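You operate a simulated robot arm through the tools that you are given. There is no shell and no other tool.

The job below is to be done with a simulated robot arm. You get a single attempt, and the scene is never put back.

JOB
Take the torn pouch off the short rail and drop it in the red bin.
Fine: the small blue block waits in the empty opening of the black stand, then goes back in the rail's opening; the sound pouch stays hanging.

The check looks at the end state, three seconds after you hand in, the way a careful person would. Anything else that was tipped, shoved, dropped, spilled or broken makes it a failure.

ROBOT AND FRAMES
A 7-joint arm with a two-finger parallel gripper, fixed in place. Base frame: the origin is at the foot of the arm, x ahead of it, y to its left, z up; the work surface is at about z = 900. Lengths are in mm, angles in degrees, forces in N, time in s.
With the tool pointing down near the work surface it reaches from about 340 to 720 mm from the base axis. Its first joint turns from -143.0 to 143.0 degrees. Payload 3 kg.
Tool frame: the origin (TCP) lies between the finger pads and is the grasp point; the fingertips stand 30 mm ahead of it; z points along the fingers, y is the line along which they close. Largest opening 110 mm; finger width 20, thickness 10; the body of the gripper, 48 by 112 mm, starts 55 mm behind the TCP.
Orientation is told as [roll, pitch, yaw] about the base's x, y, z axes, in that order, counted from this pose: with the fingers straight down and closing along the base's y, the tool's x points along the base's -x, its y along +y and its z along -z.

CONTROLS
- The arm moves only by the tool jog_arm. Its argument "deltas" is a list of rows, each a list of 7 numbers: the turn, a rotation vector about the tool's x, y, z in units of 8 degrees (1.0 is 8 degrees), then the shift along the tool's x, y, z in units of 25 mm (1.0 is 25 mm), then the finger opening in mm, from 0 to 110. In form: [[ax, ay, az, tx, ty, tz, fingers], ...]. A call has 1 to 20 rows; each row shifts and turns the commanded pose from where the row before left it, along the tool's axes as they then stand. A call with a number of a shift or a turn outside -1 to 1 is refused whole. Rows are played at 5 a second. More than 50 mm and 8.6 degrees between two rows, or a gripper value outside its range, and nothing of the call is played. A pose out of reach is approached as far as the arm can. The call stops where the force on the tool passes 90 N (or 10 N more than at its start, if that is more) or the arm is blocked; 0.2 s more then pass. Each finger travels about 108 mm/s and halts on what it meets, pressing with about 21 N; the grip force reading is that of the motor and also rises with nothing between the fingers. The clock runs only during rows and for 0.2 s after the last one: add rows that do not move to give the fingers time. It gives the time, the measured TCP pose, the force on the tool (base axes), the opening and the grip force at its end, in the units of the frame above (readings bear some noise), with the torque about the TCP (base axes, N m) and any sound that the robot's microphone picked up, and new pictures: "views" is both (left out), scene, wrist or none.
- Cameras (640 x 400 px; columns grow to the right, rows downward): "scene" is fixed at [406.4, 497.4, 1637]; the picture's right is [-0.88, -0.47, 0.00], its down [-0.29, 0.55, -0.78] and it looks along [0.37, -0.69, -0.62] (base axes); focal length 306 px, centre (320, 200). "wrist" rides on the gripper at [72, 17, -103] in the tool frame; the picture's right is [-0.23, 0.97, 0.00], its down [-0.76, -0.18, -0.62] and it looks along [-0.61, -0.14, 0.78] (tool axes); focal length 222 px, centre (320, 200). There is no depth. A picture from a camera that has moved, and an enlarged one, comes with that camera's place and axes in the base frame and with its lens. The place of the scene camera against the robot may be out by one fixed shift of up to 12 mm in any direction.
- lift_body(by): slides the trunk up (or, below 0, down) by that many mm; the arm rides with it, the base frame stays. It gives what a move gives, with no picture.
- zoom(camera, box): a new picture of the part [left, top, right, bottom] of that camera's present view, enlarged. No time passes.
- sign_off(): hands the job in; it is judged then, once.

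Nothing tells you positions but the pictures and the camera data. Unless the task says otherwise, let go and move clear before handing in.

The tools are called by a JSON object that holds its "method" and its "body". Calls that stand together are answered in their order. jog_arm: Moves the arm, as the interface text tells. Its arguments: {"type":"object","properties":{"deltas":{"type":"array"},"views":{"type":"string","enum":["both","scene","wrist","none"]}},"required":["deltas"]} The other tools are called the same way: lift_body (by) slides the trunk up or down; zoom (camera, box) takes an enlarged picture of a part of a camera's view; sign_off () hands the job in.

At the start:

```text
time_s: 0.0
ee_pos: [659.2, -380.0, 1339.9]
orientation: [0.0, -0.1, 0.0]
wrist_force: [0.1, -0.2, 0.3]
torque: [0.04, 0.02, 0.01]
gripper_width: 110.0
grasp_force: 0.1
trunk travel left (down, up): [-886.0, 4.0]
```

scene: 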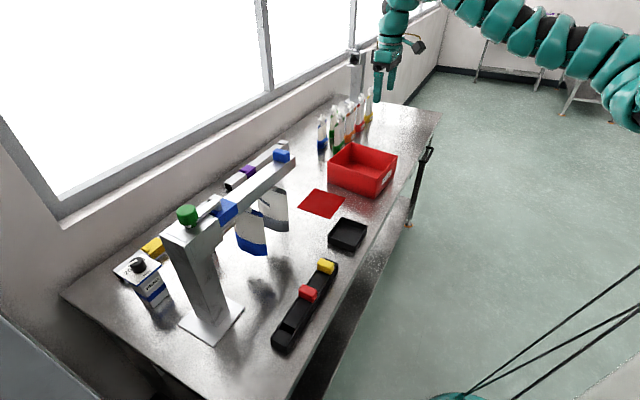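
wrist: 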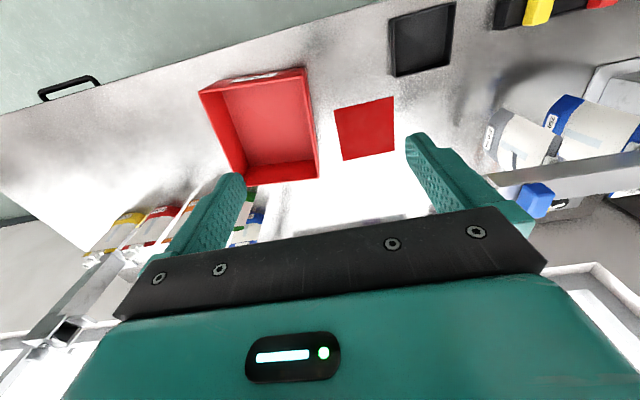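

I see a rail on a stand with pouches hanging from it, a black stand with yellow and red blocks, a red bin and a small blue block near the rail's end. I'll take enlarged pictures before moving anything.

{"method": "zoom", "body": {"camera": "scene", "box": [150, 120, 310, 220]}}

{"method": "zoom", "body": {"camera": "scene", "box": [220, 180, 380, 280]}}

{"method": "zoom", "body": {"camera": "scene", "box": [240, 240, 400, 360]}}

{"method": "zoom", "body": {"camera": "wrist", "box": [460, 60, 640, 240]}}

{"method": "zoom", "body": {"camera": "scene", "box": [60, 180, 260, 360]}}

```text
4.00 times, centred on (230, 170) of scene
camera zoom: at [406.4, 497.4, 1637.0], right [-0.88, -0.47, 0.0], down [-0.29, 0.55, -0.78], along [0.37, -0.69, -0.62], focal length 1224 px, centre (680, 320)
```

zoom: 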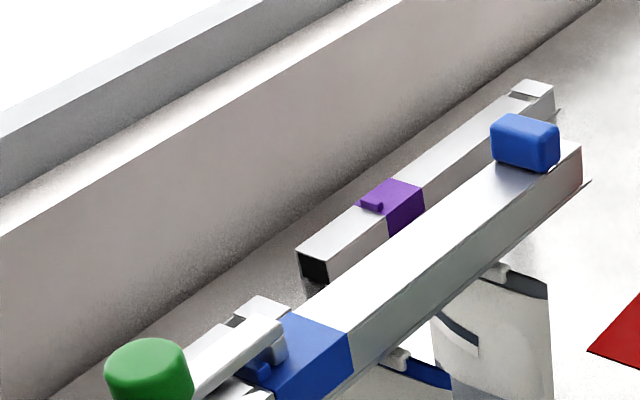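

```text
4.00 times, centred on (300, 230) of scene
camera zoom: at [406.4, 497.4, 1637.0], right [-0.88, -0.47, 0.0], down [-0.29, 0.55, -0.78], along [0.37, -0.69, -0.62], focal length 1224 px, centre (400, 80)
```

zoom: 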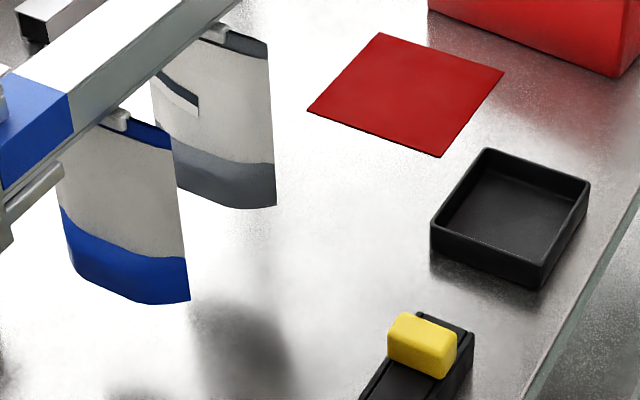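

```text
3.33 times, centred on (320, 300) of scene
camera zoom: at [406.4, 497.4, 1637.0], right [-0.88, -0.47, 0.0], down [-0.29, 0.55, -0.78], along [0.37, -0.69, -0.62], focal length 1020 px, centre (320, -133)
```

zoom: 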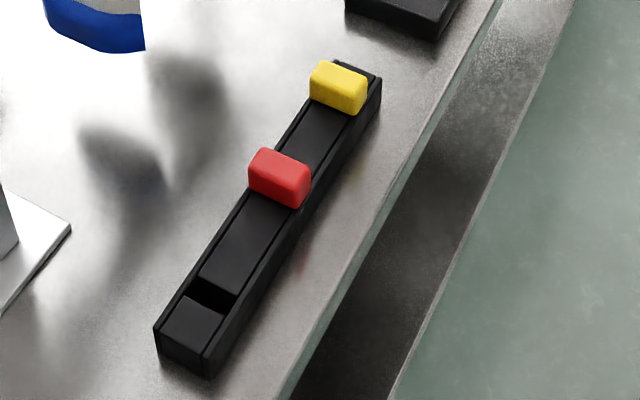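

```text
2.22 times, centred on (550, 150) of wrist
camera zoom: at [585.8, -364.8, 1443.0], right [0.23, 0.97, 0.0], down [0.76, -0.18, 0.62], along [0.61, -0.14, -0.78], focal length 494 px, centre (-191, 311)
```

zoom: 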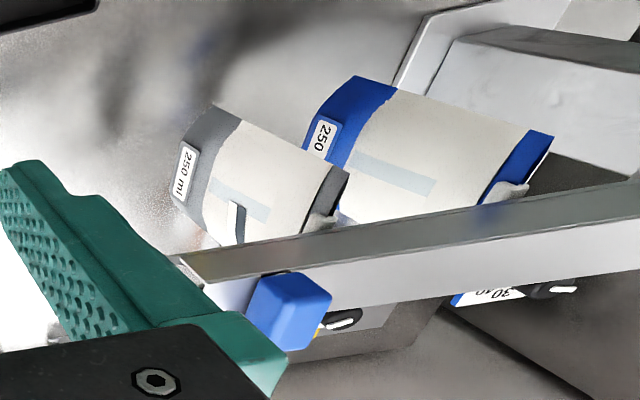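

```text
2.22 times, centred on (160, 270) of scene
camera zoom: at [406.4, 497.4, 1637.0], right [-0.88, -0.47, 0.0], down [-0.29, 0.55, -0.78], along [0.37, -0.69, -0.62], focal length 680 px, centre (676, 44)
```

zoom: 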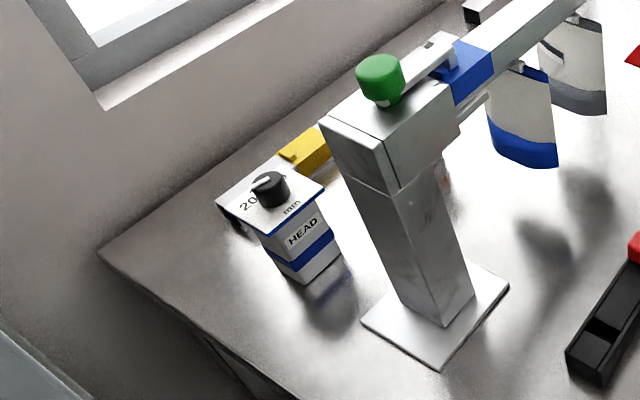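

The blue block sits near the free end of a rail at about [853, -107, 1200]. Two pouches hang under that rail: a grey-banded one with what looks like a dark tear, and a blue-banded one further in. The black stand is near x≈666, with its empty opening around y≈189. I'll look at the rest of the scene before moving.

{"method": "zoom", "body": {"camera": "wrist", "box": [0, 160, 200, 400]}}

{"method": "zoom", "body": {"camera": "scene", "box": [160, 180, 240, 240]}}

{"method": "zoom", "body": {"camera": "scene", "box": [300, 70, 420, 200]}}

{"method": "zoom", "body": {"camera": "scene", "box": [220, 140, 310, 200]}}

```text
1.67 times, centred on (100, 280) of wrist
camera zoom: at [585.8, -364.8, 1443.0], right [0.23, 0.97, 0.0], down [0.76, -0.18, 0.62], along [0.61, -0.14, -0.78], focal length 370 px, centre (687, 67)
```

zoom: 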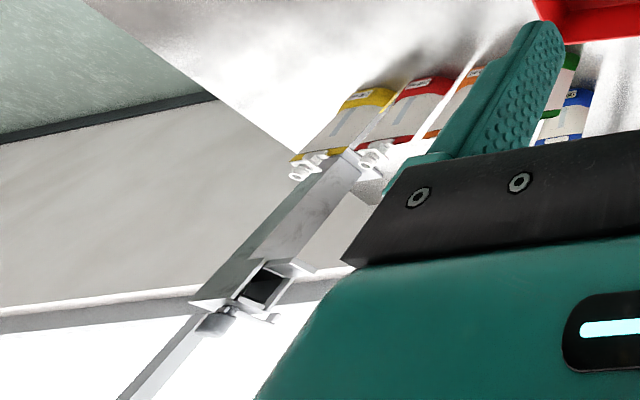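

```text
6.67 times, centred on (200, 210) of scene
camera zoom: at [406.4, 497.4, 1637.0], right [-0.88, -0.47, 0.0], down [-0.29, 0.55, -0.78], along [0.37, -0.69, -0.62], focal length 2040 px, centre (1120, 133)
```

zoom: 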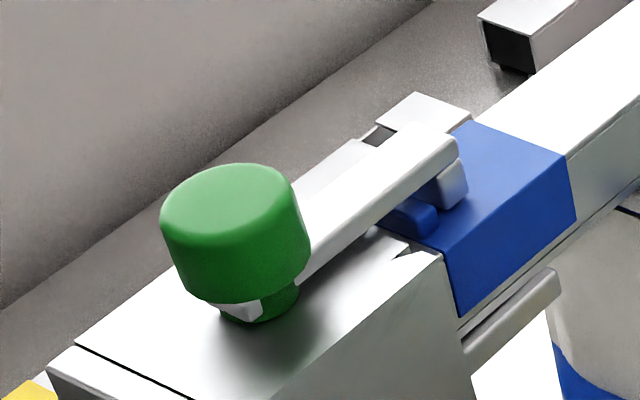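

```text
3.08 times, centred on (360, 135) of scene
camera zoom: at [406.4, 497.4, 1637.0], right [-0.88, -0.47, 0.0], down [-0.29, 0.55, -0.78], along [0.37, -0.69, -0.62], focal length 942 px, centre (197, 400)
```

zoom: 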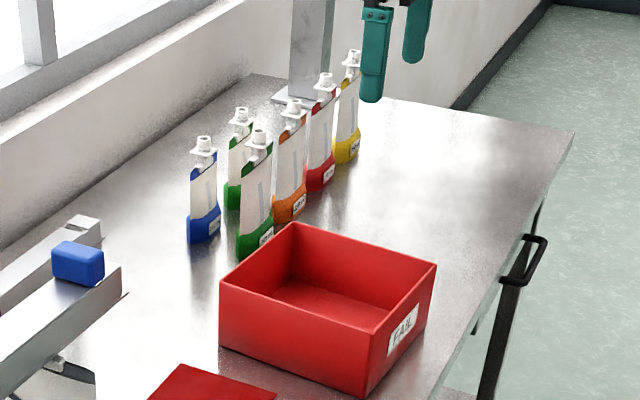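

```text
6.67 times, centred on (265, 170) of scene
camera zoom: at [406.4, 497.4, 1637.0], right [-0.88, -0.47, 0.0], down [-0.29, 0.55, -0.78], along [0.37, -0.69, -0.62], focal length 2040 px, centre (687, 400)
```

zoom: 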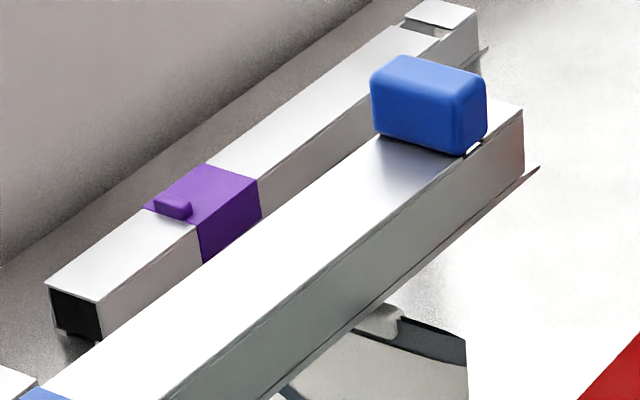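

The pouches hang by their spouts in the rail channel, and the blue block looks like a stopper near the rail's free end. I'll move sideways, staying well clear of the rail, so the wrist camera can see it close up.

{"method": "jog_arm", "body": {"deltas": [[0, 0, 0, 0.1, 1, -0.2, 110], [0, 0, 0, 0.1, 1, -0.2, 110], [0, 0, 0, 0.1, 1, -0.2, 110], [0, 0, 0, 0.1, 1, -0.2, 110], [0, 0, 0, 0.1, 1, -0.2, 110], [0, 0, 0, 0.1, 1, -0.2, 110], [0, 0, 0, 0.1, 1, -0.2, 110], [0, 0, 0, 0.1, 1, -0.2, 110], [0, 0, 0, 0.1, 1, -0.2, 110], [0, 0, 0, 0.1, 1, -0.2, 110]]}}

```text
time_s: 2.2
ee_pos: [690.2, -150.6, 1339.5]
orientation: [0.1, -0.1, 0.0]
wrist_force: [0.0, 0.1, 0.6]
torque: [-0.02, 0.01, -0.01]
gripper_width: 110.0
grasp_force: 0.0
out of reach, approached as far as the arm can: row 1, 2, 3, 4, 5, 6, 7, 8, 9, 10
trunk travel left (down, up): [-886.0, 4.0]
camera wrist: at [617.5, -135.2, 1442.1], right [0.23, 0.97, 0.0], down [0.76, -0.18, 0.62], along [0.61, -0.14, -0.78], focal length 222 px, centre (320, 200)
```

scene: 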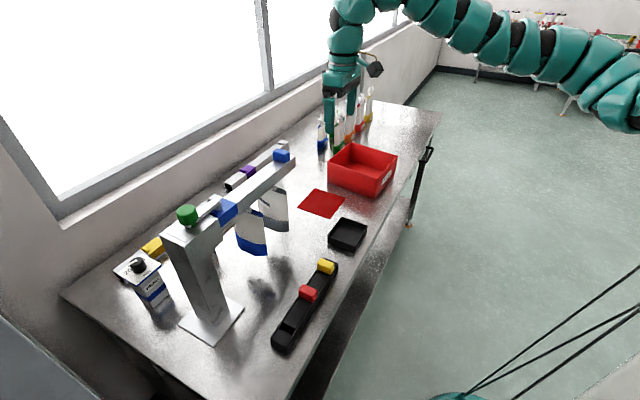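
wrist: 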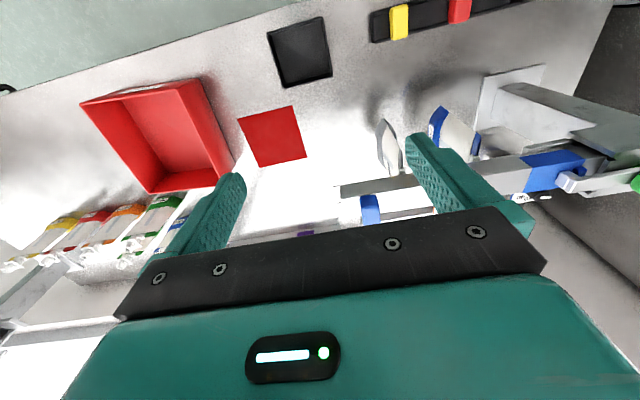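

The arm stops short of the higher pose, so z≈1340 is about its ceiling with the tool pointing down. The rail, blue block and blue-banded clamp are now in the wrist view, and I'll zoom in on them.

{"method": "zoom", "body": {"camera": "wrist", "box": [320, 90, 480, 250]}}

{"method": "zoom", "body": {"camera": "wrist", "box": [440, 60, 640, 240]}}

{"method": "zoom", "body": {"camera": "wrist", "box": [0, 180, 200, 340]}}

```text
2.50 times, centred on (400, 170) of wrist
camera zoom: at [617.5, -135.2, 1442.1], right [0.23, 0.97, 0.0], down [0.76, -0.18, 0.62], along [0.61, -0.14, -0.78], focal length 555 px, centre (120, 275)
```

zoom: 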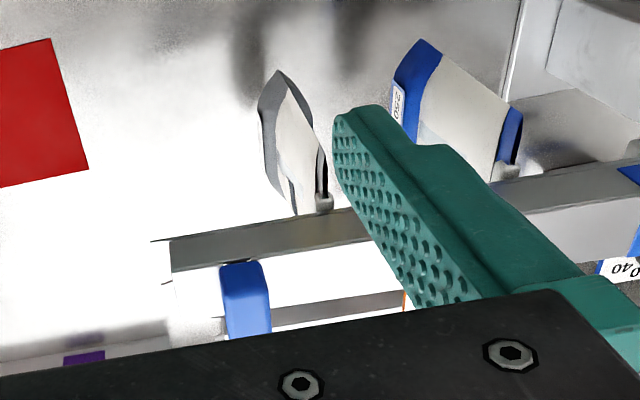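

```text
2.22 times, centred on (540, 150) of wrist
camera zoom: at [617.5, -135.2, 1442.1], right [0.23, 0.97, 0.0], down [0.76, -0.18, 0.62], along [0.61, -0.14, -0.78], focal length 494 px, centre (-169, 311)
```

zoom: 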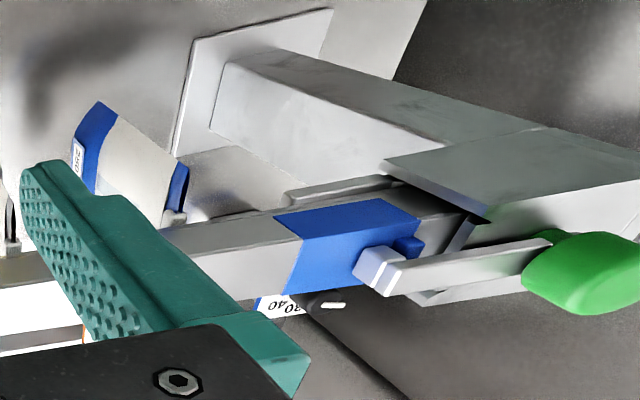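

```text
2.50 times, centred on (100, 260) of wrist
camera zoom: at [617.5, -135.2, 1442.1], right [0.23, 0.97, 0.0], down [0.76, -0.18, 0.62], along [0.61, -0.14, -0.78], focal length 555 px, centre (870, 50)
```

zoom: 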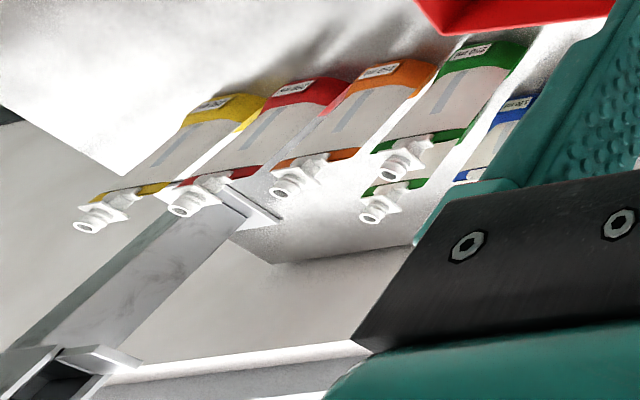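

The grey-banded pouch has the dark slit near its spout. The blue block is at about y≈-110 and the rail ends at about y≈-150, with its front face near x≈823. The rail is far out, so I'll test how the arm copes with the fingers tilted forward while still clear of it.

{"method": "jog_arm", "body": {"deltas": [[0, -1, 0, 0, 0, 0, 110], [0, -1, 0, 0, 0, 0, 110], [0, -1, 0, 0, 0, 0, 110], [0, -1, 0, 0, 0, 0, 110], [0, -1, 0, 0, 0, 0, 110], [0, 0, 0, 0, 0, 0, 110]]}}

```text
time_s: 3.6
ee_pos: [696.8, -159.6, 1358.2]
orientation: [0.2, -4.1, -0.1]
wrist_force: [0.4, 0.2, 0.2]
torque: [0.01, -0.04, 0.0]
gripper_width: 110.1
grasp_force: 0.1
out of reach, approached as far as the arm can: row 1, 2, 3, 4, 5
trunk travel left (down, up): [-886.0, 4.0]
camera wrist: at [616.1, -144.8, 1454.8], right [0.23, 0.97, 0.02], down [0.71, -0.18, 0.68], along [0.66, -0.14, -0.74], focal length 222 px, centre (320, 200)
```

scene: 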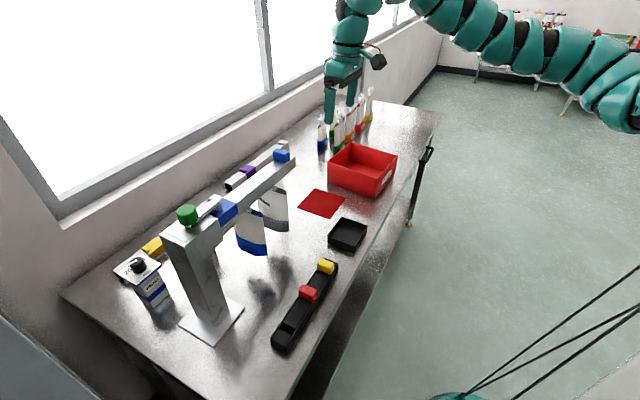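
wrist: 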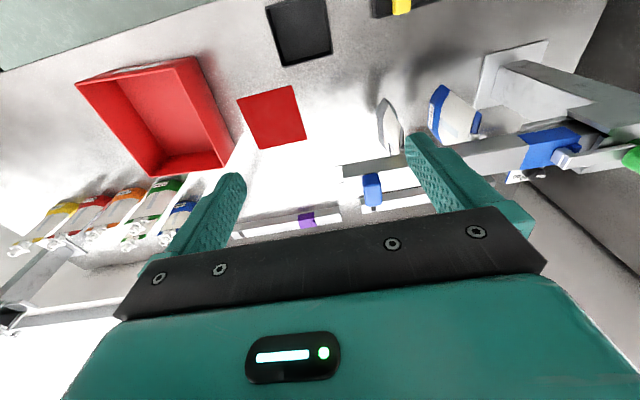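

{"method": "jog_arm", "body": {"deltas": [[0, 0, 0, 0, 0, 0, 110], [0, 0, 0, 0, 0, 0, 110]], "views": "none"}}

```text
time_s: 4.2
ee_pos: [696.7, -160.0, 1357.2]
orientation: [0.3, -4.1, -0.1]
wrist_force: [0.0, 0.1, -0.4]
torque: [-0.03, -0.01, 0.02]
gripper_width: 109.9
grasp_force: 0.0
trunk travel left (down, up): [-886.0, 4.0]
```

The commanded pose resets to where the arm really is. I'll move down and back towards the robot, staying clear of everything, and then try the tilt again.

{"method": "jog_arm", "body": {"deltas": [[0, 0, 0, 0.6, 0, 1, 110], [0, 0, 0, 0.6, 0, 1, 110], [0, 0, 0, 0.6, 0, 1, 110], [0, 0, 0, 0.6, 0, 1, 110], [0, 0, 0, 0.6, 0, 1, 110], [0, 0, 0, 0, 0, 0, 110]], "views": "scene"}}

```text
time_s: 5.6
ee_pos: [695.6, -159.7, 1356.6]
orientation: [0.1, -4.2, -0.1]
wrist_force: [0.3, -0.5, -0.2]
torque: [-0.03, -0.01, 0.01]
gripper_width: 110.3
grasp_force: 0.1
out of reach, approached as far as the arm can: row 1, 2, 3, 4, 5
trunk travel left (down, up): [-886.0, 4.0]
```

scene: 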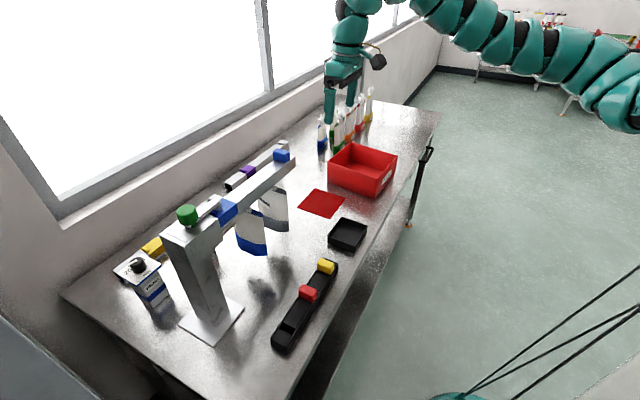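

{"method": "jog_arm", "body": {"deltas": [[0, 0, 0, 0, 0, 1, 110], [0, 0, 0, 0, 0, 1, 110]], "views": "none"}}

{"method": "jog_arm", "body": {"deltas": [[0, 0, 0, 1, 0, 0, 110], [0, 0, 0, 1, 0, 0, 110]], "views": "none"}}

{"method": "jog_arm", "body": {"deltas": [[0, 0, 0, 0, -1, 0, 110], [0, 0, 0, 0, -1, 0, 110]], "views": "none"}}

```text
time_s: 6.2
ee_pos: [696.3, -160.0, 1357.1]
orientation: [0.0, -4.1, 0.0]
wrist_force: [0.5, 0.0, 0.1]
torque: [-0.03, 0.01, -0.01]
gripper_width: 110.2
grasp_force: 0.2
out of reach, approached as far as the arm can: row 1, 2
trunk travel left (down, up): [-886.0, 4.0]
```

```text
time_s: 6.8
ee_pos: [696.8, -159.1, 1357.6]
orientation: [0.1, -4.1, -0.2]
wrist_force: [0.2, 0.0, -0.4]
torque: [0.03, -0.02, -0.01]
gripper_width: 110.1
grasp_force: 0.1
out of reach, approached as far as the arm can: row 1, 2
trunk travel left (down, up): [-886.0, 4.0]
```

```text
time_s: 7.4
ee_pos: [696.7, -211.3, 1356.8]
orientation: [0.2, -4.2, 0.0]
wrist_force: [0.7, -0.7, -0.1]
torque: [0.02, 0.02, 0.02]
gripper_width: 110.1
grasp_force: 0.0
trunk travel left (down, up): [-886.0, 4.0]
```

{"method": "jog_arm", "body": {"deltas": [[0, 0, 0, 0, 0, -1, 110], [0, 0, 0, 0, 0, -1, 110]], "views": "none"}}

{"method": "jog_arm", "body": {"deltas": [[0, 0, 0, -1, 0, 0, 110], [0, 0, 0, -1, 0, 0, 110]], "views": "none"}}

{"method": "jog_arm", "body": {"deltas": [[0, -1, 0, 0, 0, 0, 110], [0, -1, 0, 0, 0, 0, 110]], "views": "scene"}}

```text
time_s: 8.0
ee_pos: [707.9, -211.2, 1364.0]
orientation: [0.1, -4.2, 0.0]
wrist_force: [0.3, -0.4, -0.2]
torque: [0.01, 0.03, -0.01]
gripper_width: 110.1
grasp_force: 0.0
out of reach, approached as far as the arm can: row 1, 2
trunk travel left (down, up): [-886.0, 4.0]
```

```text
time_s: 8.6
ee_pos: [757.8, -213.0, 1365.7]
orientation: [0.1, -4.0, -0.2]
wrist_force: [0.2, 0.7, 0.0]
torque: [-0.01, -0.01, 0.01]
gripper_width: 109.9
grasp_force: 0.1
trunk travel left (down, up): [-886.0, 4.0]
```

```text
time_s: 9.2
ee_pos: [758.5, -211.0, 1367.6]
orientation: [0.1, -20.2, -0.1]
wrist_force: [0.3, 0.4, -0.1]
torque: [0.03, -0.03, -0.01]
gripper_width: 109.8
grasp_force: 0.1
trunk travel left (down, up): [-886.0, 4.0]
```

scene: 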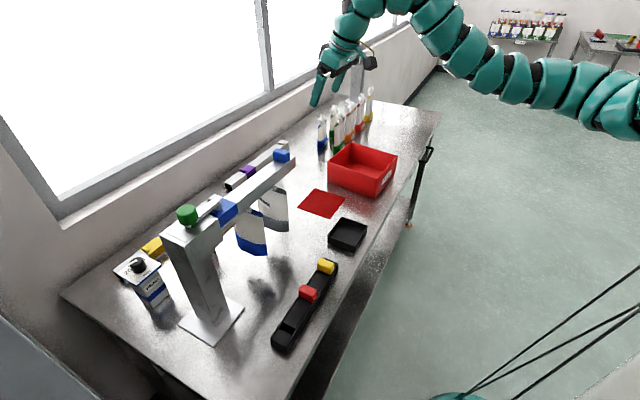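

The arm moves freely once it's extended forward, and tilting works there. I'll tilt more and look at the rail and block from this side.

{"method": "jog_arm", "body": {"deltas": [[0, -1, 0, 0, 0, 0, 110], [0, -1, 0, 0, 0, 0, 110], [0, -1, 0, 0, 0, 0, 110], [0, 0, 0, 0, 0, 0, 110]], "views": "both"}}

```text
time_s: 10.2
ee_pos: [773.1, -213.7, 1365.7]
orientation: [0.2, -44.1, -0.1]
wrist_force: [-0.3, 0.1, 0.3]
torque: [-0.01, -0.02, 0.05]
gripper_width: 110.0
grasp_force: 0.0
out of reach, approached as far as the arm can: row 1
trunk travel left (down, up): [-886.0, 4.0]
camera wrist: at [648.9, -198.0, 1390.8], right [0.16, 0.97, 0.16], down [0.11, -0.18, 0.98], along [0.98, -0.14, -0.14], focal length 222 px, centre (320, 200)
```

scene: 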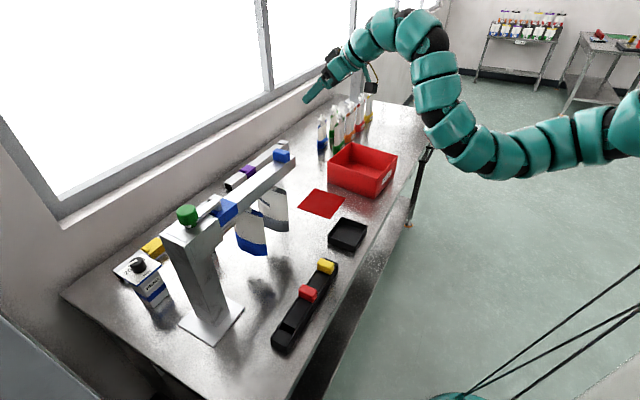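
wrist: 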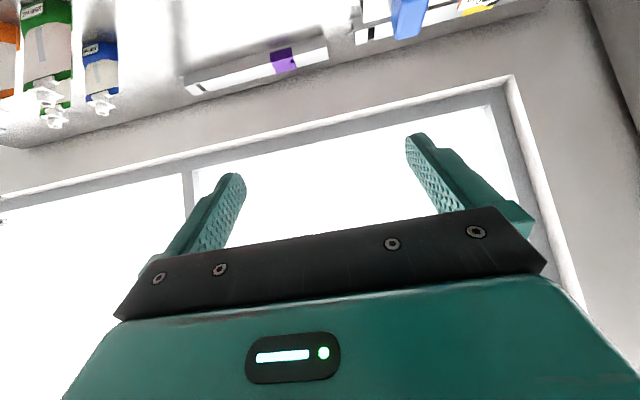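

{"method": "jog_arm", "body": {"deltas": [[0, 1, 0, 0, 0, 0, 110], [0, 1, 0, 0, 0, 0, 110], [0, 1, 0, 0, 0, 0, 110], [0, 1, 0, 0, 0, 0, 110], [0, 1, 0, 0, 0, 0, 110], [0, 0.5, 0, 0, 0, 0, 110], [0, 0, 0, -1, 0, 0, 110], [0, 0, 0, -1, 0, 0, 110], [0, 0, 0, -1, 0, 0, 110], [0, 0, 0, 0, 0, 0, 110]], "views": "both"}}

```text
time_s: 12.4
ee_pos: [787.4, -211.8, 1366.8]
orientation: [0.1, -0.1, 0.0]
wrist_force: [0.0, 0.2, 0.0]
torque: [0.0, -0.02, -0.02]
gripper_width: 110.0
grasp_force: 0.0
out of reach, approached as far as the arm can: row 7, 8, 9
trunk travel left (down, up): [-886.0, 4.0]
camera wrist: at [714.4, -196.1, 1469.1], right [0.23, 0.97, 0.0], down [0.76, -0.18, 0.62], along [0.61, -0.14, -0.78], focal length 222 px, centre (320, 200)
```

scene: 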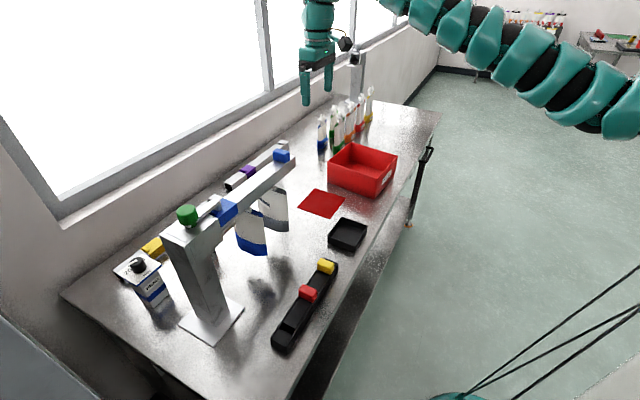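
wrist: 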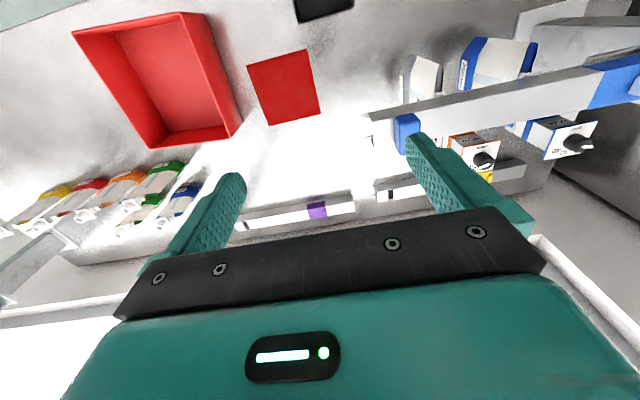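

{"method": "jog_arm", "body": {"deltas": [[0, 0, 0, 0, -1, 0.5, 110], [0, 0, 0, 0, 0, 1, 110], [0, 0, 0, 0, 0, 1, 110], [0, 0, 0, 0, 0, 1, 110], [0, 0, 0, 0, 0, 1, 110], [0, 0, 0, 0, 0, 0, 110]], "views": "none"}}

{"method": "jog_arm", "body": {"deltas": [[0, 0, 0, -1, 0, 0, 110], [0, 0, 0, -1, 0, 0, 110], [0, 0, 0, -1, 0, 0, 110], [0, 0, 0, 0, 0, 0, 110]], "views": "both"}}

```text
time_s: 13.8
ee_pos: [785.7, -236.3, 1251.6]
orientation: [0.1, -0.1, 0.0]
wrist_force: [0.2, 0.5, 0.2]
torque: [-0.03, -0.01, -0.03]
gripper_width: 109.9
grasp_force: 0.0
trunk travel left (down, up): [-886.0, 4.0]
```

```text
time_s: 14.8
ee_pos: [804.6, -238.5, 1252.2]
orientation: [0.2, -0.1, -0.1]
wrist_force: [0.0, -0.1, -0.9]
torque: [0.02, -0.01, -0.03]
gripper_width: 109.8
grasp_force: 0.1
out of reach, approached as far as the arm can: row 1, 2, 3
trunk travel left (down, up): [-886.0, 4.0]
camera wrist: at [731.5, -222.9, 1355.9], right [0.23, 0.97, 0.0], down [0.76, -0.18, 0.62], along [0.61, -0.14, -0.78], focal length 222 px, centre (320, 200)
```

scene: 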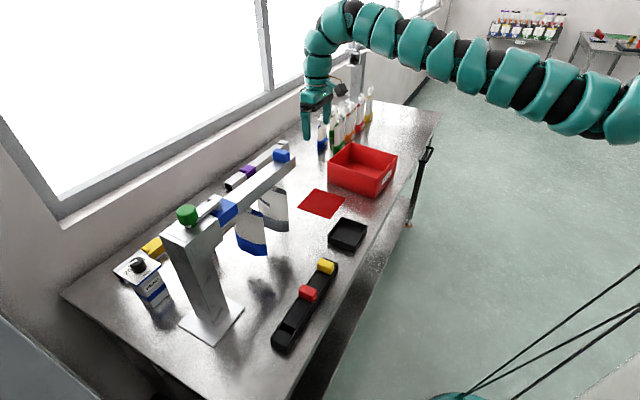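
wrist: 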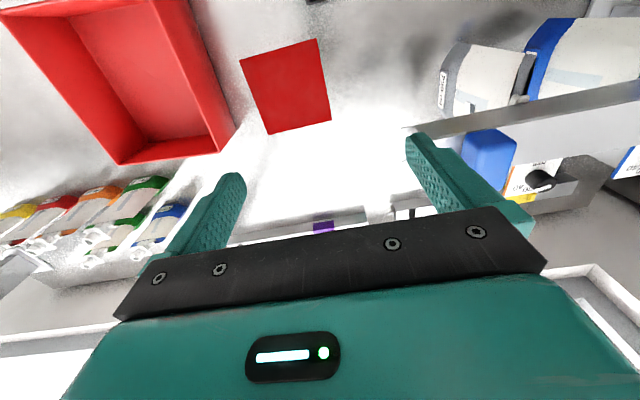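

With the tool straight down the reach tops out at about 840 mm, so the block needs a modest forward tilt. I'll zoom in for the geometry.

{"method": "zoom", "body": {"camera": "wrist", "box": [400, 20, 640, 220]}}

{"method": "zoom", "body": {"camera": "wrist", "box": [400, 100, 540, 220]}}

{"method": "zoom", "body": {"camera": "wrist", "box": [220, 180, 440, 260]}}

```text
2.00 times, centred on (520, 120) of wrist
camera zoom: at [731.5, -222.9, 1355.9], right [0.23, 0.97, 0.0], down [0.76, -0.18, 0.62], along [0.61, -0.14, -0.78], focal length 444 px, centre (-80, 360)
```

zoom: 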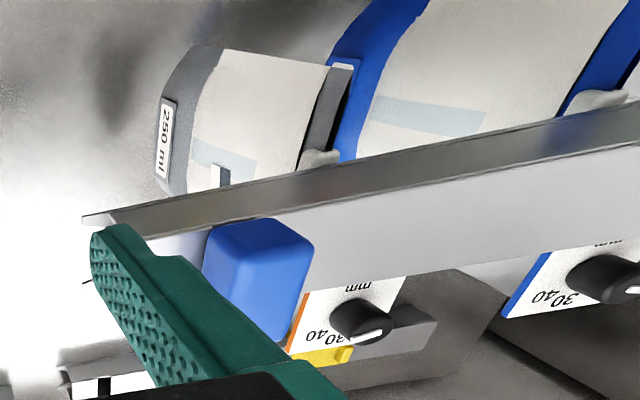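

```text
3.33 times, centred on (470, 160) of wrist
camera zoom: at [731.5, -222.9, 1355.9], right [0.23, 0.97, 0.0], down [0.76, -0.18, 0.62], along [0.61, -0.14, -0.78], focal length 740 px, centre (-180, 333)
```

zoom: 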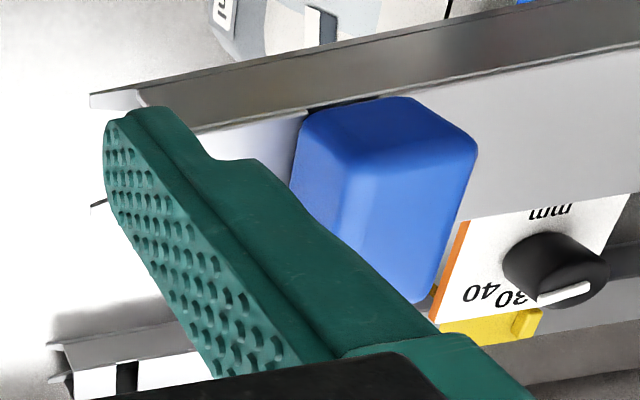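

```text
2.91 times, centred on (330, 220) of wrist
camera zoom: at [731.5, -222.9, 1355.9], right [0.23, 0.97, 0.0], down [0.76, -0.18, 0.62], along [0.61, -0.14, -0.78], focal length 646 px, centre (291, 142)
```

zoom: 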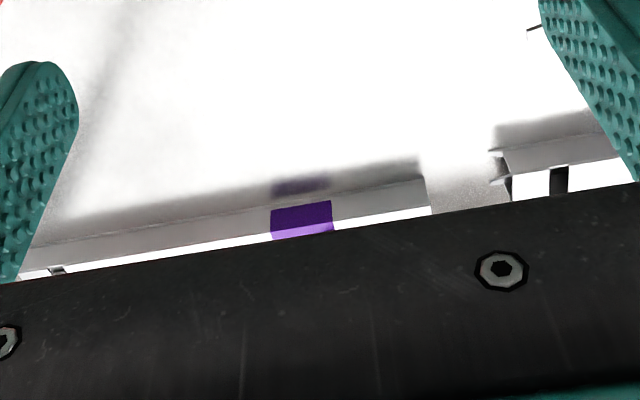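

The block is roughly 25 mm along the rail, 42 mm across it and 27 mm tall, centred near [846, -115] with its top near z≈1213. I'll rise, tilt 20° forward and move over it, staying above its top.

{"method": "jog_arm", "body": {"deltas": [[0, 0, 0, 0, 0, -0.8, 100], [0, 0, 0, 0, 0, -0.8, 90], [0, -1, 0, 0, 0, 0, 80], [0, -1, 0, 0, 0, 0, 80], [0, -0.5, 0, 0, 0, 0, 80], [0, 0, 0, -0.312, 0.99, 0.114, 80], [0, 0, 0, -0.312, 0.99, 0.114, 80], [0, 0, 0, -0.312, 0.99, 0.114, 80], [0, 0, 0, -0.312, 0.99, 0.114, 80], [0, 0, 0, -0.312, 0.99, 0.114, 80], [0, 0, 0, 0, 0, 0, 80]], "views": "both"}}

```text
time_s: 17.2
ee_pos: [840.3, -117.9, 1294.2]
orientation: [0.2, -20.2, -0.1]
wrist_force: [0.2, -0.4, -1.0]
torque: [0.0, -0.04, -0.02]
gripper_width: 79.9
grasp_force: 0.1
out of reach, approached as far as the arm can: row 2
trunk travel left (down, up): [-886.0, 4.0]
camera wrist: at [735.6, -102.4, 1366.4], right [0.21, 0.97, 0.08], down [0.5, -0.18, 0.85], along [0.84, -0.14, -0.53], focal length 222 px, centre (320, 200)
```

scene: 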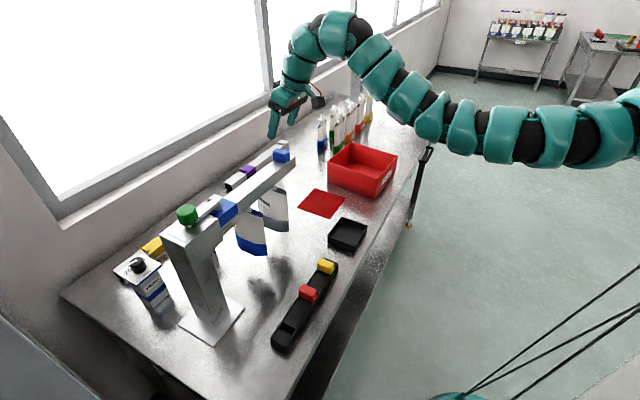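
wrist: 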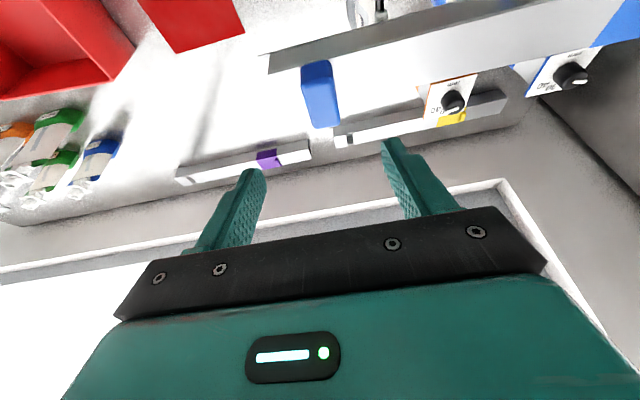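

{"method": "zoom", "body": {"camera": "wrist", "box": [240, 20, 420, 160]}}

{"method": "zoom", "body": {"camera": "wrist", "box": [320, 0, 460, 90]}}

```text
2.86 times, centred on (330, 90) of wrist
camera zoom: at [735.6, -102.4, 1366.4], right [0.21, 0.97, 0.08], down [0.5, -0.18, 0.85], along [0.84, -0.14, -0.53], focal length 635 px, centre (291, 514)
```

zoom: 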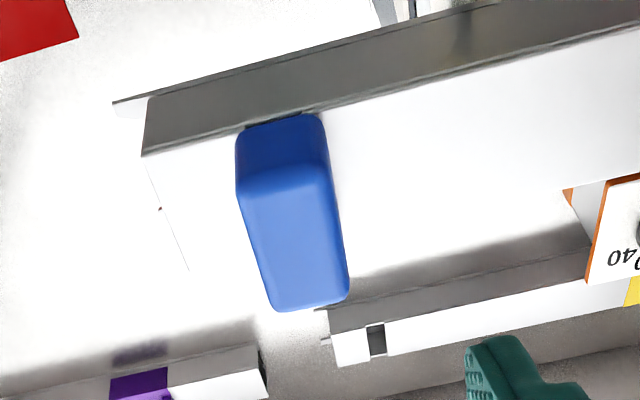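

```text
4.44 times, centred on (390, 45) of wrist
camera zoom: at [735.6, -102.4, 1366.4], right [0.21, 0.97, 0.08], down [0.5, -0.18, 0.85], along [0.84, -0.14, -0.53], focal length 987 px, centre (9, 889)
```

zoom: 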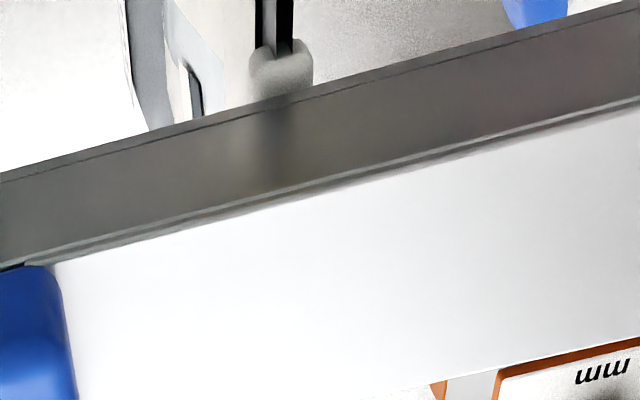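

From this view I put the block at about x 834–873, y -124…-99, with its top at z≈1204. The rail is about 42 mm square with its top at z≈1173, running parallel to y. I'll descend part-way over the block with a narrower opening and check.

{"method": "jog_arm", "body": {"deltas": [[0, 0, 0, 0.189, 0.08, 0.783, 65], [0, 0, 0, 0.189, 0.08, 0.783, 60], [0, 0, 0, 0.189, 0.08, 0.783, 60], [0, 0, 0, 0, 0, 0, 60]], "views": "both"}}

```text
time_s: 18.2
ee_pos: [847.3, -108.6, 1232.8]
orientation: [0.1, -20.2, -0.1]
wrist_force: [0.7, 0.2, -0.1]
torque: [-0.02, 0.0, 0.01]
gripper_width: 60.3
grasp_force: 0.1
trunk travel left (down, up): [-886.0, 4.0]
camera wrist: at [741.8, -93.8, 1305.3], right [0.21, 0.97, 0.08], down [0.5, -0.18, 0.85], along [0.84, -0.14, -0.53], focal length 222 px, centre (320, 200)
```

scene: 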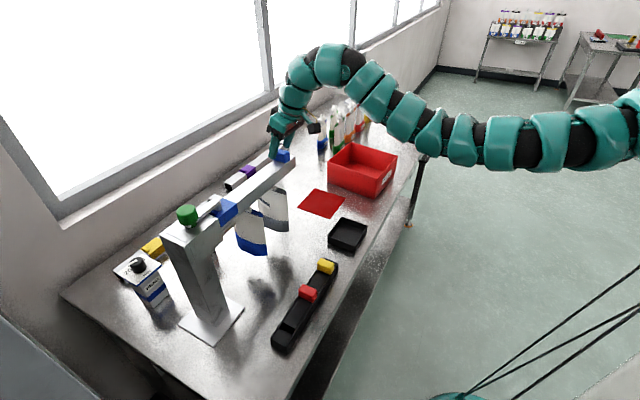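
wrist: 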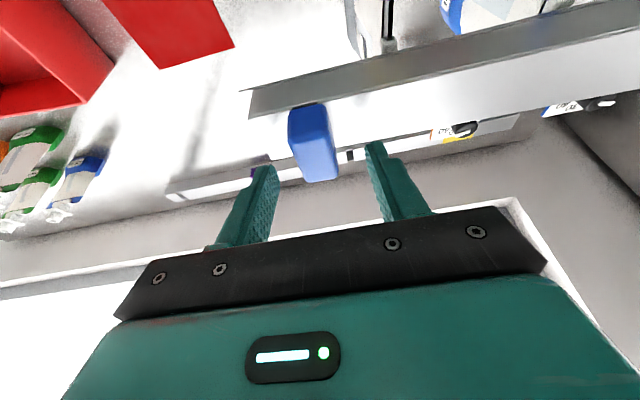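

{"method": "zoom", "body": {"camera": "wrist", "box": [240, 80, 420, 220]}}

{"method": "zoom", "body": {"camera": "scene", "box": [240, 100, 330, 190]}}

```text
2.86 times, centred on (330, 150) of wrist
camera zoom: at [741.8, -93.8, 1305.3], right [0.21, 0.97, 0.08], down [0.5, -0.18, 0.85], along [0.84, -0.14, -0.53], focal length 635 px, centre (291, 343)
```

zoom: 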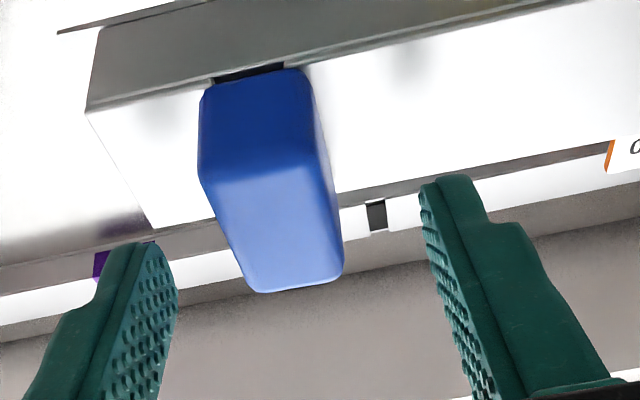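

```text
4.44 times, centred on (285, 145) of scene
camera zoom: at [406.4, 497.4, 1637.0], right [-0.88, -0.47, 0.0], down [-0.29, 0.55, -0.78], along [0.37, -0.69, -0.62], focal length 1360 px, centre (476, 444)
```

zoom: 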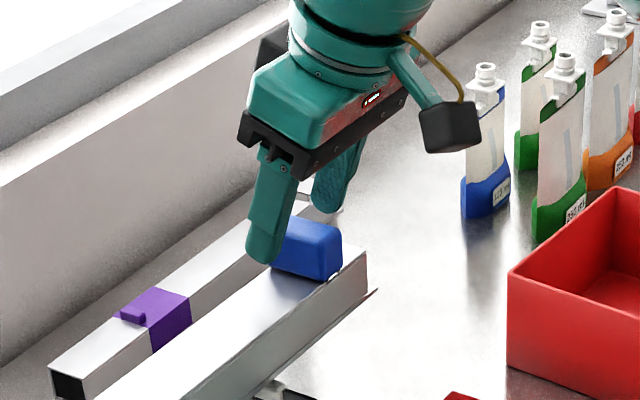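

The block centre is at about [853, -112] with its top near 1204–1207, and the fingers straddle it. I'll shift 3 mm in -y and lower the fingertips to just above the rail top.

{"method": "jog_arm", "body": {"deltas": [[0, 0, 0, 0.117, -0.13, 0.319, 60], [0, 0, 0, 0.117, 0, 0.319, 60], [0, 0, 0, 0, 0, 0, 60]], "views": "both"}}

```text
time_s: 19.0
ee_pos: [845.7, -111.1, 1216.1]
orientation: [0.1, -20.0, -0.2]
wrist_force: [-1.3, 0.4, -0.3]
torque: [0.01, 0.02, -0.02]
gripper_width: 60.0
grasp_force: 0.0
trunk travel left (down, up): [-886.0, 4.0]
camera wrist: at [742.1, -96.4, 1288.1], right [0.21, 0.97, 0.08], down [0.5, -0.18, 0.85], along [0.84, -0.14, -0.53], focal length 222 px, centre (320, 200)
```

scene: 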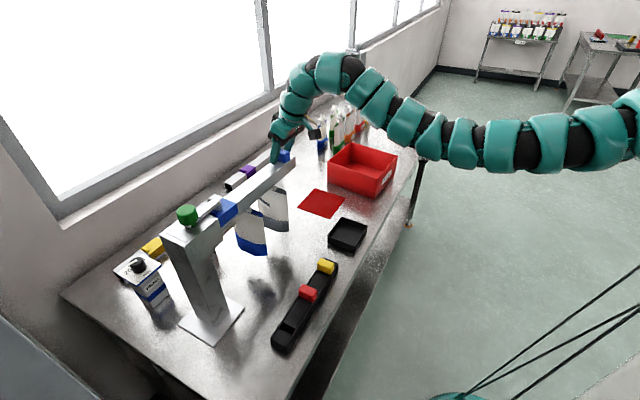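
wrist: 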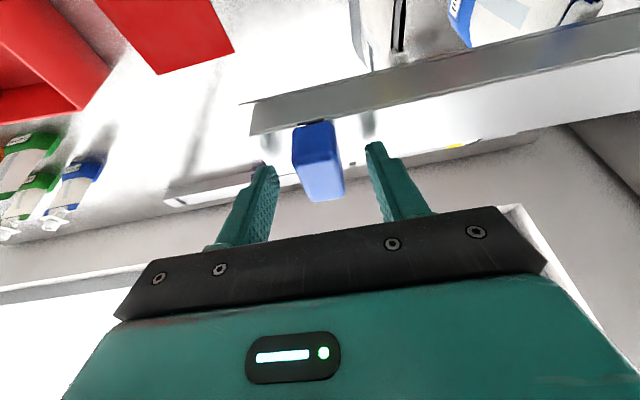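

{"method": "zoom", "body": {"camera": "wrist", "box": [220, 90, 430, 230]}}

{"method": "zoom", "body": {"camera": "scene", "box": [250, 110, 320, 180]}}

```text
2.86 times, centred on (325, 160) of wrist
camera zoom: at [742.1, -96.4, 1288.1], right [0.21, 0.97, 0.08], down [0.5, -0.18, 0.85], along [0.84, -0.14, -0.53], focal length 635 px, centre (306, 314)
```

zoom: 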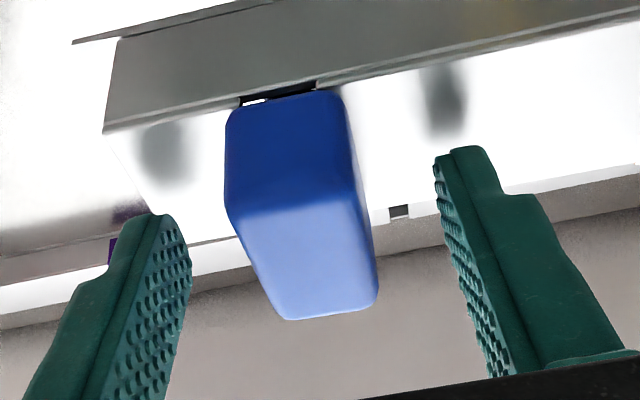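

```text
5.71 times, centred on (285, 145) of scene
camera zoom: at [406.4, 497.4, 1637.0], right [-0.88, -0.47, 0.0], down [-0.29, 0.55, -0.78], along [0.37, -0.69, -0.62], focal length 1749 px, centre (520, 514)
```

zoom: 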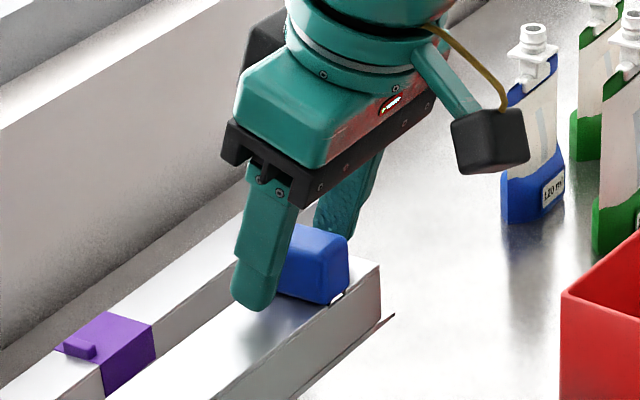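

The fingertips should be about 10 mm above the rail top and alongside the block. I'll go down 2 mm more and close.

{"method": "jog_arm", "body": {"deltas": [[0, 0, 0, 0.027, -0.03, 0.075, 60], [0, 0, 0, 0, 0, 0, 30], [0, 0, 0, 0, 0, 0, 15], [0, 0, 0, 0, 0, 0, 10], [0, 0, 0, 0, 0, 0, 10], [0, 0, 0, 0, 0, 0, 10]], "views": "both"}}

```text
time_s: 20.4
ee_pos: [846.5, -112.8, 1214.3]
orientation: [0.2, -20.1, -0.1]
wrist_force: [-0.2, -0.2, -0.3]
torque: [0.0, 0.01, -0.01]
gripper_width: 25.2
grasp_force: 21.1
trunk travel left (down, up): [-886.0, 4.0]
camera wrist: at [742.4, -96.9, 1285.9], right [0.21, 0.97, 0.08], down [0.5, -0.18, 0.85], along [0.84, -0.14, -0.53], focal length 222 px, centre (320, 200)
```

scene: 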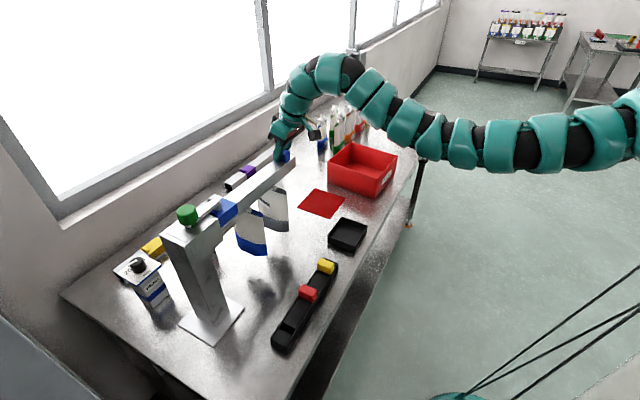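
wrist: 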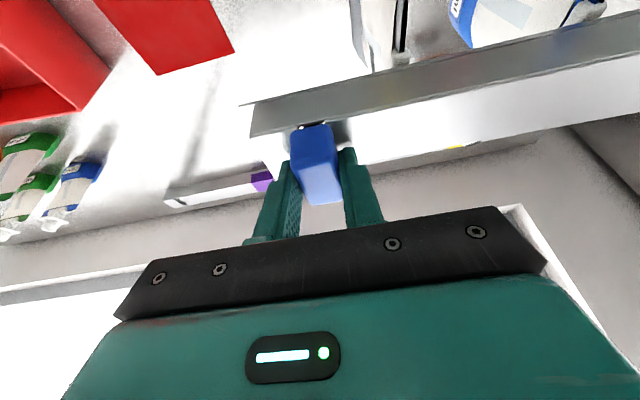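

The block is gripped with a 25.2 mm opening at TCP [846.5, -112.6, 1214.3]. I'll lift it straight up in small steps.

{"method": "jog_arm", "body": {"deltas": [[0, 0, 0, -0.069, 0, -0.188, 10], [0, 0, 0, -0.069, 0, -0.188, 10], [0, 0, 0, -0.137, 0, -0.376, 10], [0, 0, 0, -0.137, 0, -0.376, 10], [0, 0, 0, -0.137, 0, -0.376, 10], [0, 0, 0, 0, 0, 0, 10]], "views": "both"}}

```text
time_s: 21.8
ee_pos: [845.2, -112.2, 1253.5]
orientation: [0.1, -20.1, -0.1]
wrist_force: [0.3, 0.2, -0.6]
torque: [-0.03, 0.01, 0.01]
gripper_width: 25.2
grasp_force: 20.9
trunk travel left (down, up): [-886.0, 4.0]
camera wrist: at [742.0, -96.5, 1325.7], right [0.21, 0.97, 0.08], down [0.5, -0.18, 0.85], along [0.84, -0.14, -0.53], focal length 222 px, centre (320, 200)
```

scene: 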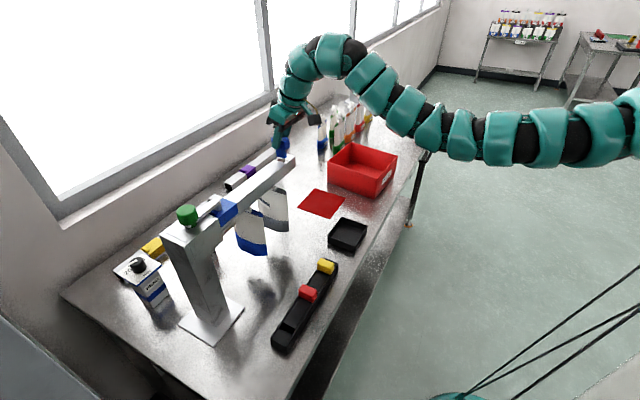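
wrist: 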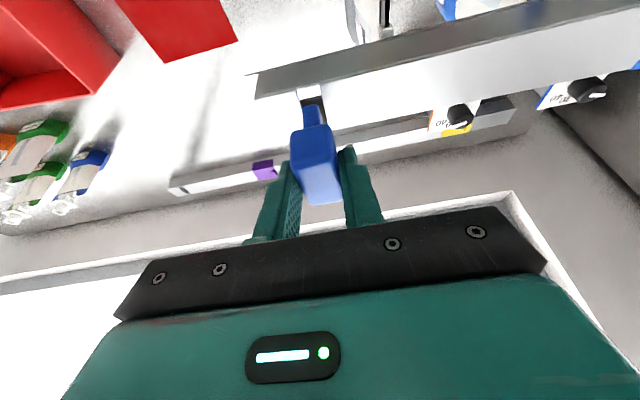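

{"method": "zoom", "body": {"camera": "wrist", "box": [240, 50, 420, 210]}}

{"method": "zoom", "body": {"camera": "scene", "box": [250, 100, 320, 180]}}

```text
2.50 times, centred on (330, 130) of wrist
camera zoom: at [742.0, -96.5, 1325.7], right [0.21, 0.97, 0.08], down [0.5, -0.18, 0.85], along [0.84, -0.14, -0.53], focal length 555 px, centre (295, 375)
```

zoom: 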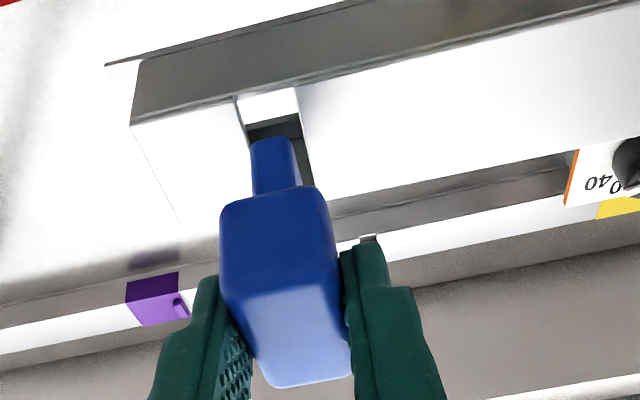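

```text
5.00 times, centred on (285, 140) of scene
camera zoom: at [406.4, 497.4, 1637.0], right [-0.88, -0.47, 0.0], down [-0.29, 0.55, -0.78], along [0.37, -0.69, -0.62], focal length 1530 px, centre (495, 500)
```

zoom: 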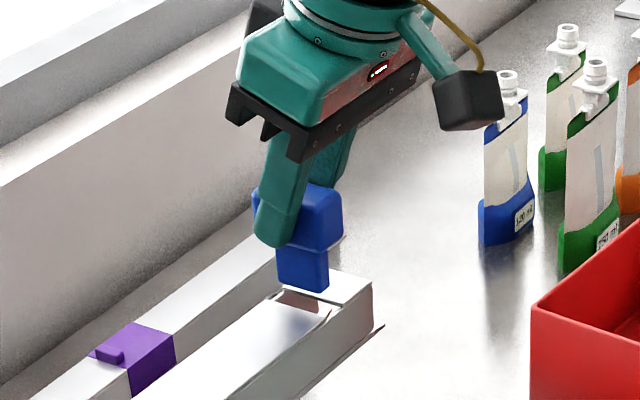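

The block is out. It has a narrower stem that fits a notch across the rail top. I'll go up a bit more, back away from the rail, and move down and left towards the black stand.

{"method": "jog_arm", "body": {"deltas": [[0, 0, 0, -0.206, 0, -0.563, 10], [0, 0, 0, -0.206, 0, -0.563, 10], [0, 0, 0, 0.939, 0, -0.344, 10], [0, 0, 0, 0.939, 0, -0.344, 10], [0, 0, 0, 0.923, 1, 0.429, 10], [0, 0, 0, 0.923, 1, 0.429, 10], [0, 0, 0, 0.923, 1, 0.429, 10], [0, 0, 0, 0.923, 1, 0.429, 10], [0, 0, 0, 0.923, 1, 0.429, 10], [0, 0, 0, 0.923, 1, 0.429, 10], [0, 0, 0, 0.923, 1, 0.429, 10], [0, 0, 0, 0, 0, 0, 10]], "views": "both"}}

```text
time_s: 24.4
ee_pos: [672.8, 60.9, 1159.4]
orientation: [0.2, -20.1, -0.1]
wrist_force: [0.4, 0.9, -1.0]
torque: [-0.02, -0.01, -0.01]
gripper_width: 25.4
grasp_force: 21.0
trunk travel left (down, up): [-886.0, 4.0]
camera wrist: at [568.3, 76.9, 1232.2], right [0.21, 0.97, 0.08], down [0.5, -0.18, 0.85], along [0.84, -0.14, -0.53], focal length 222 px, centre (320, 200)
```

scene: 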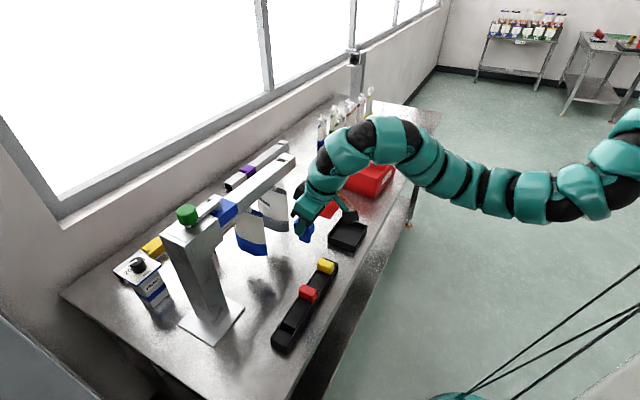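
wrist: 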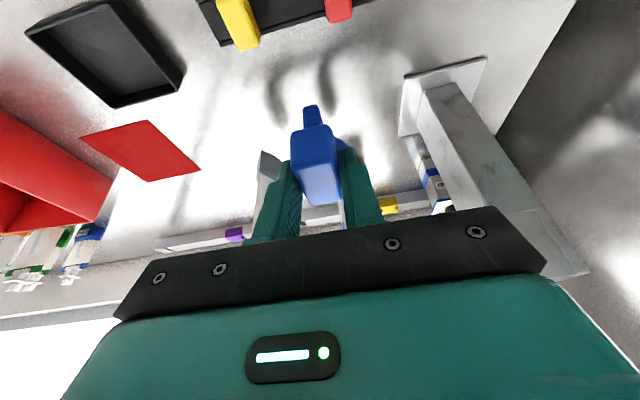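

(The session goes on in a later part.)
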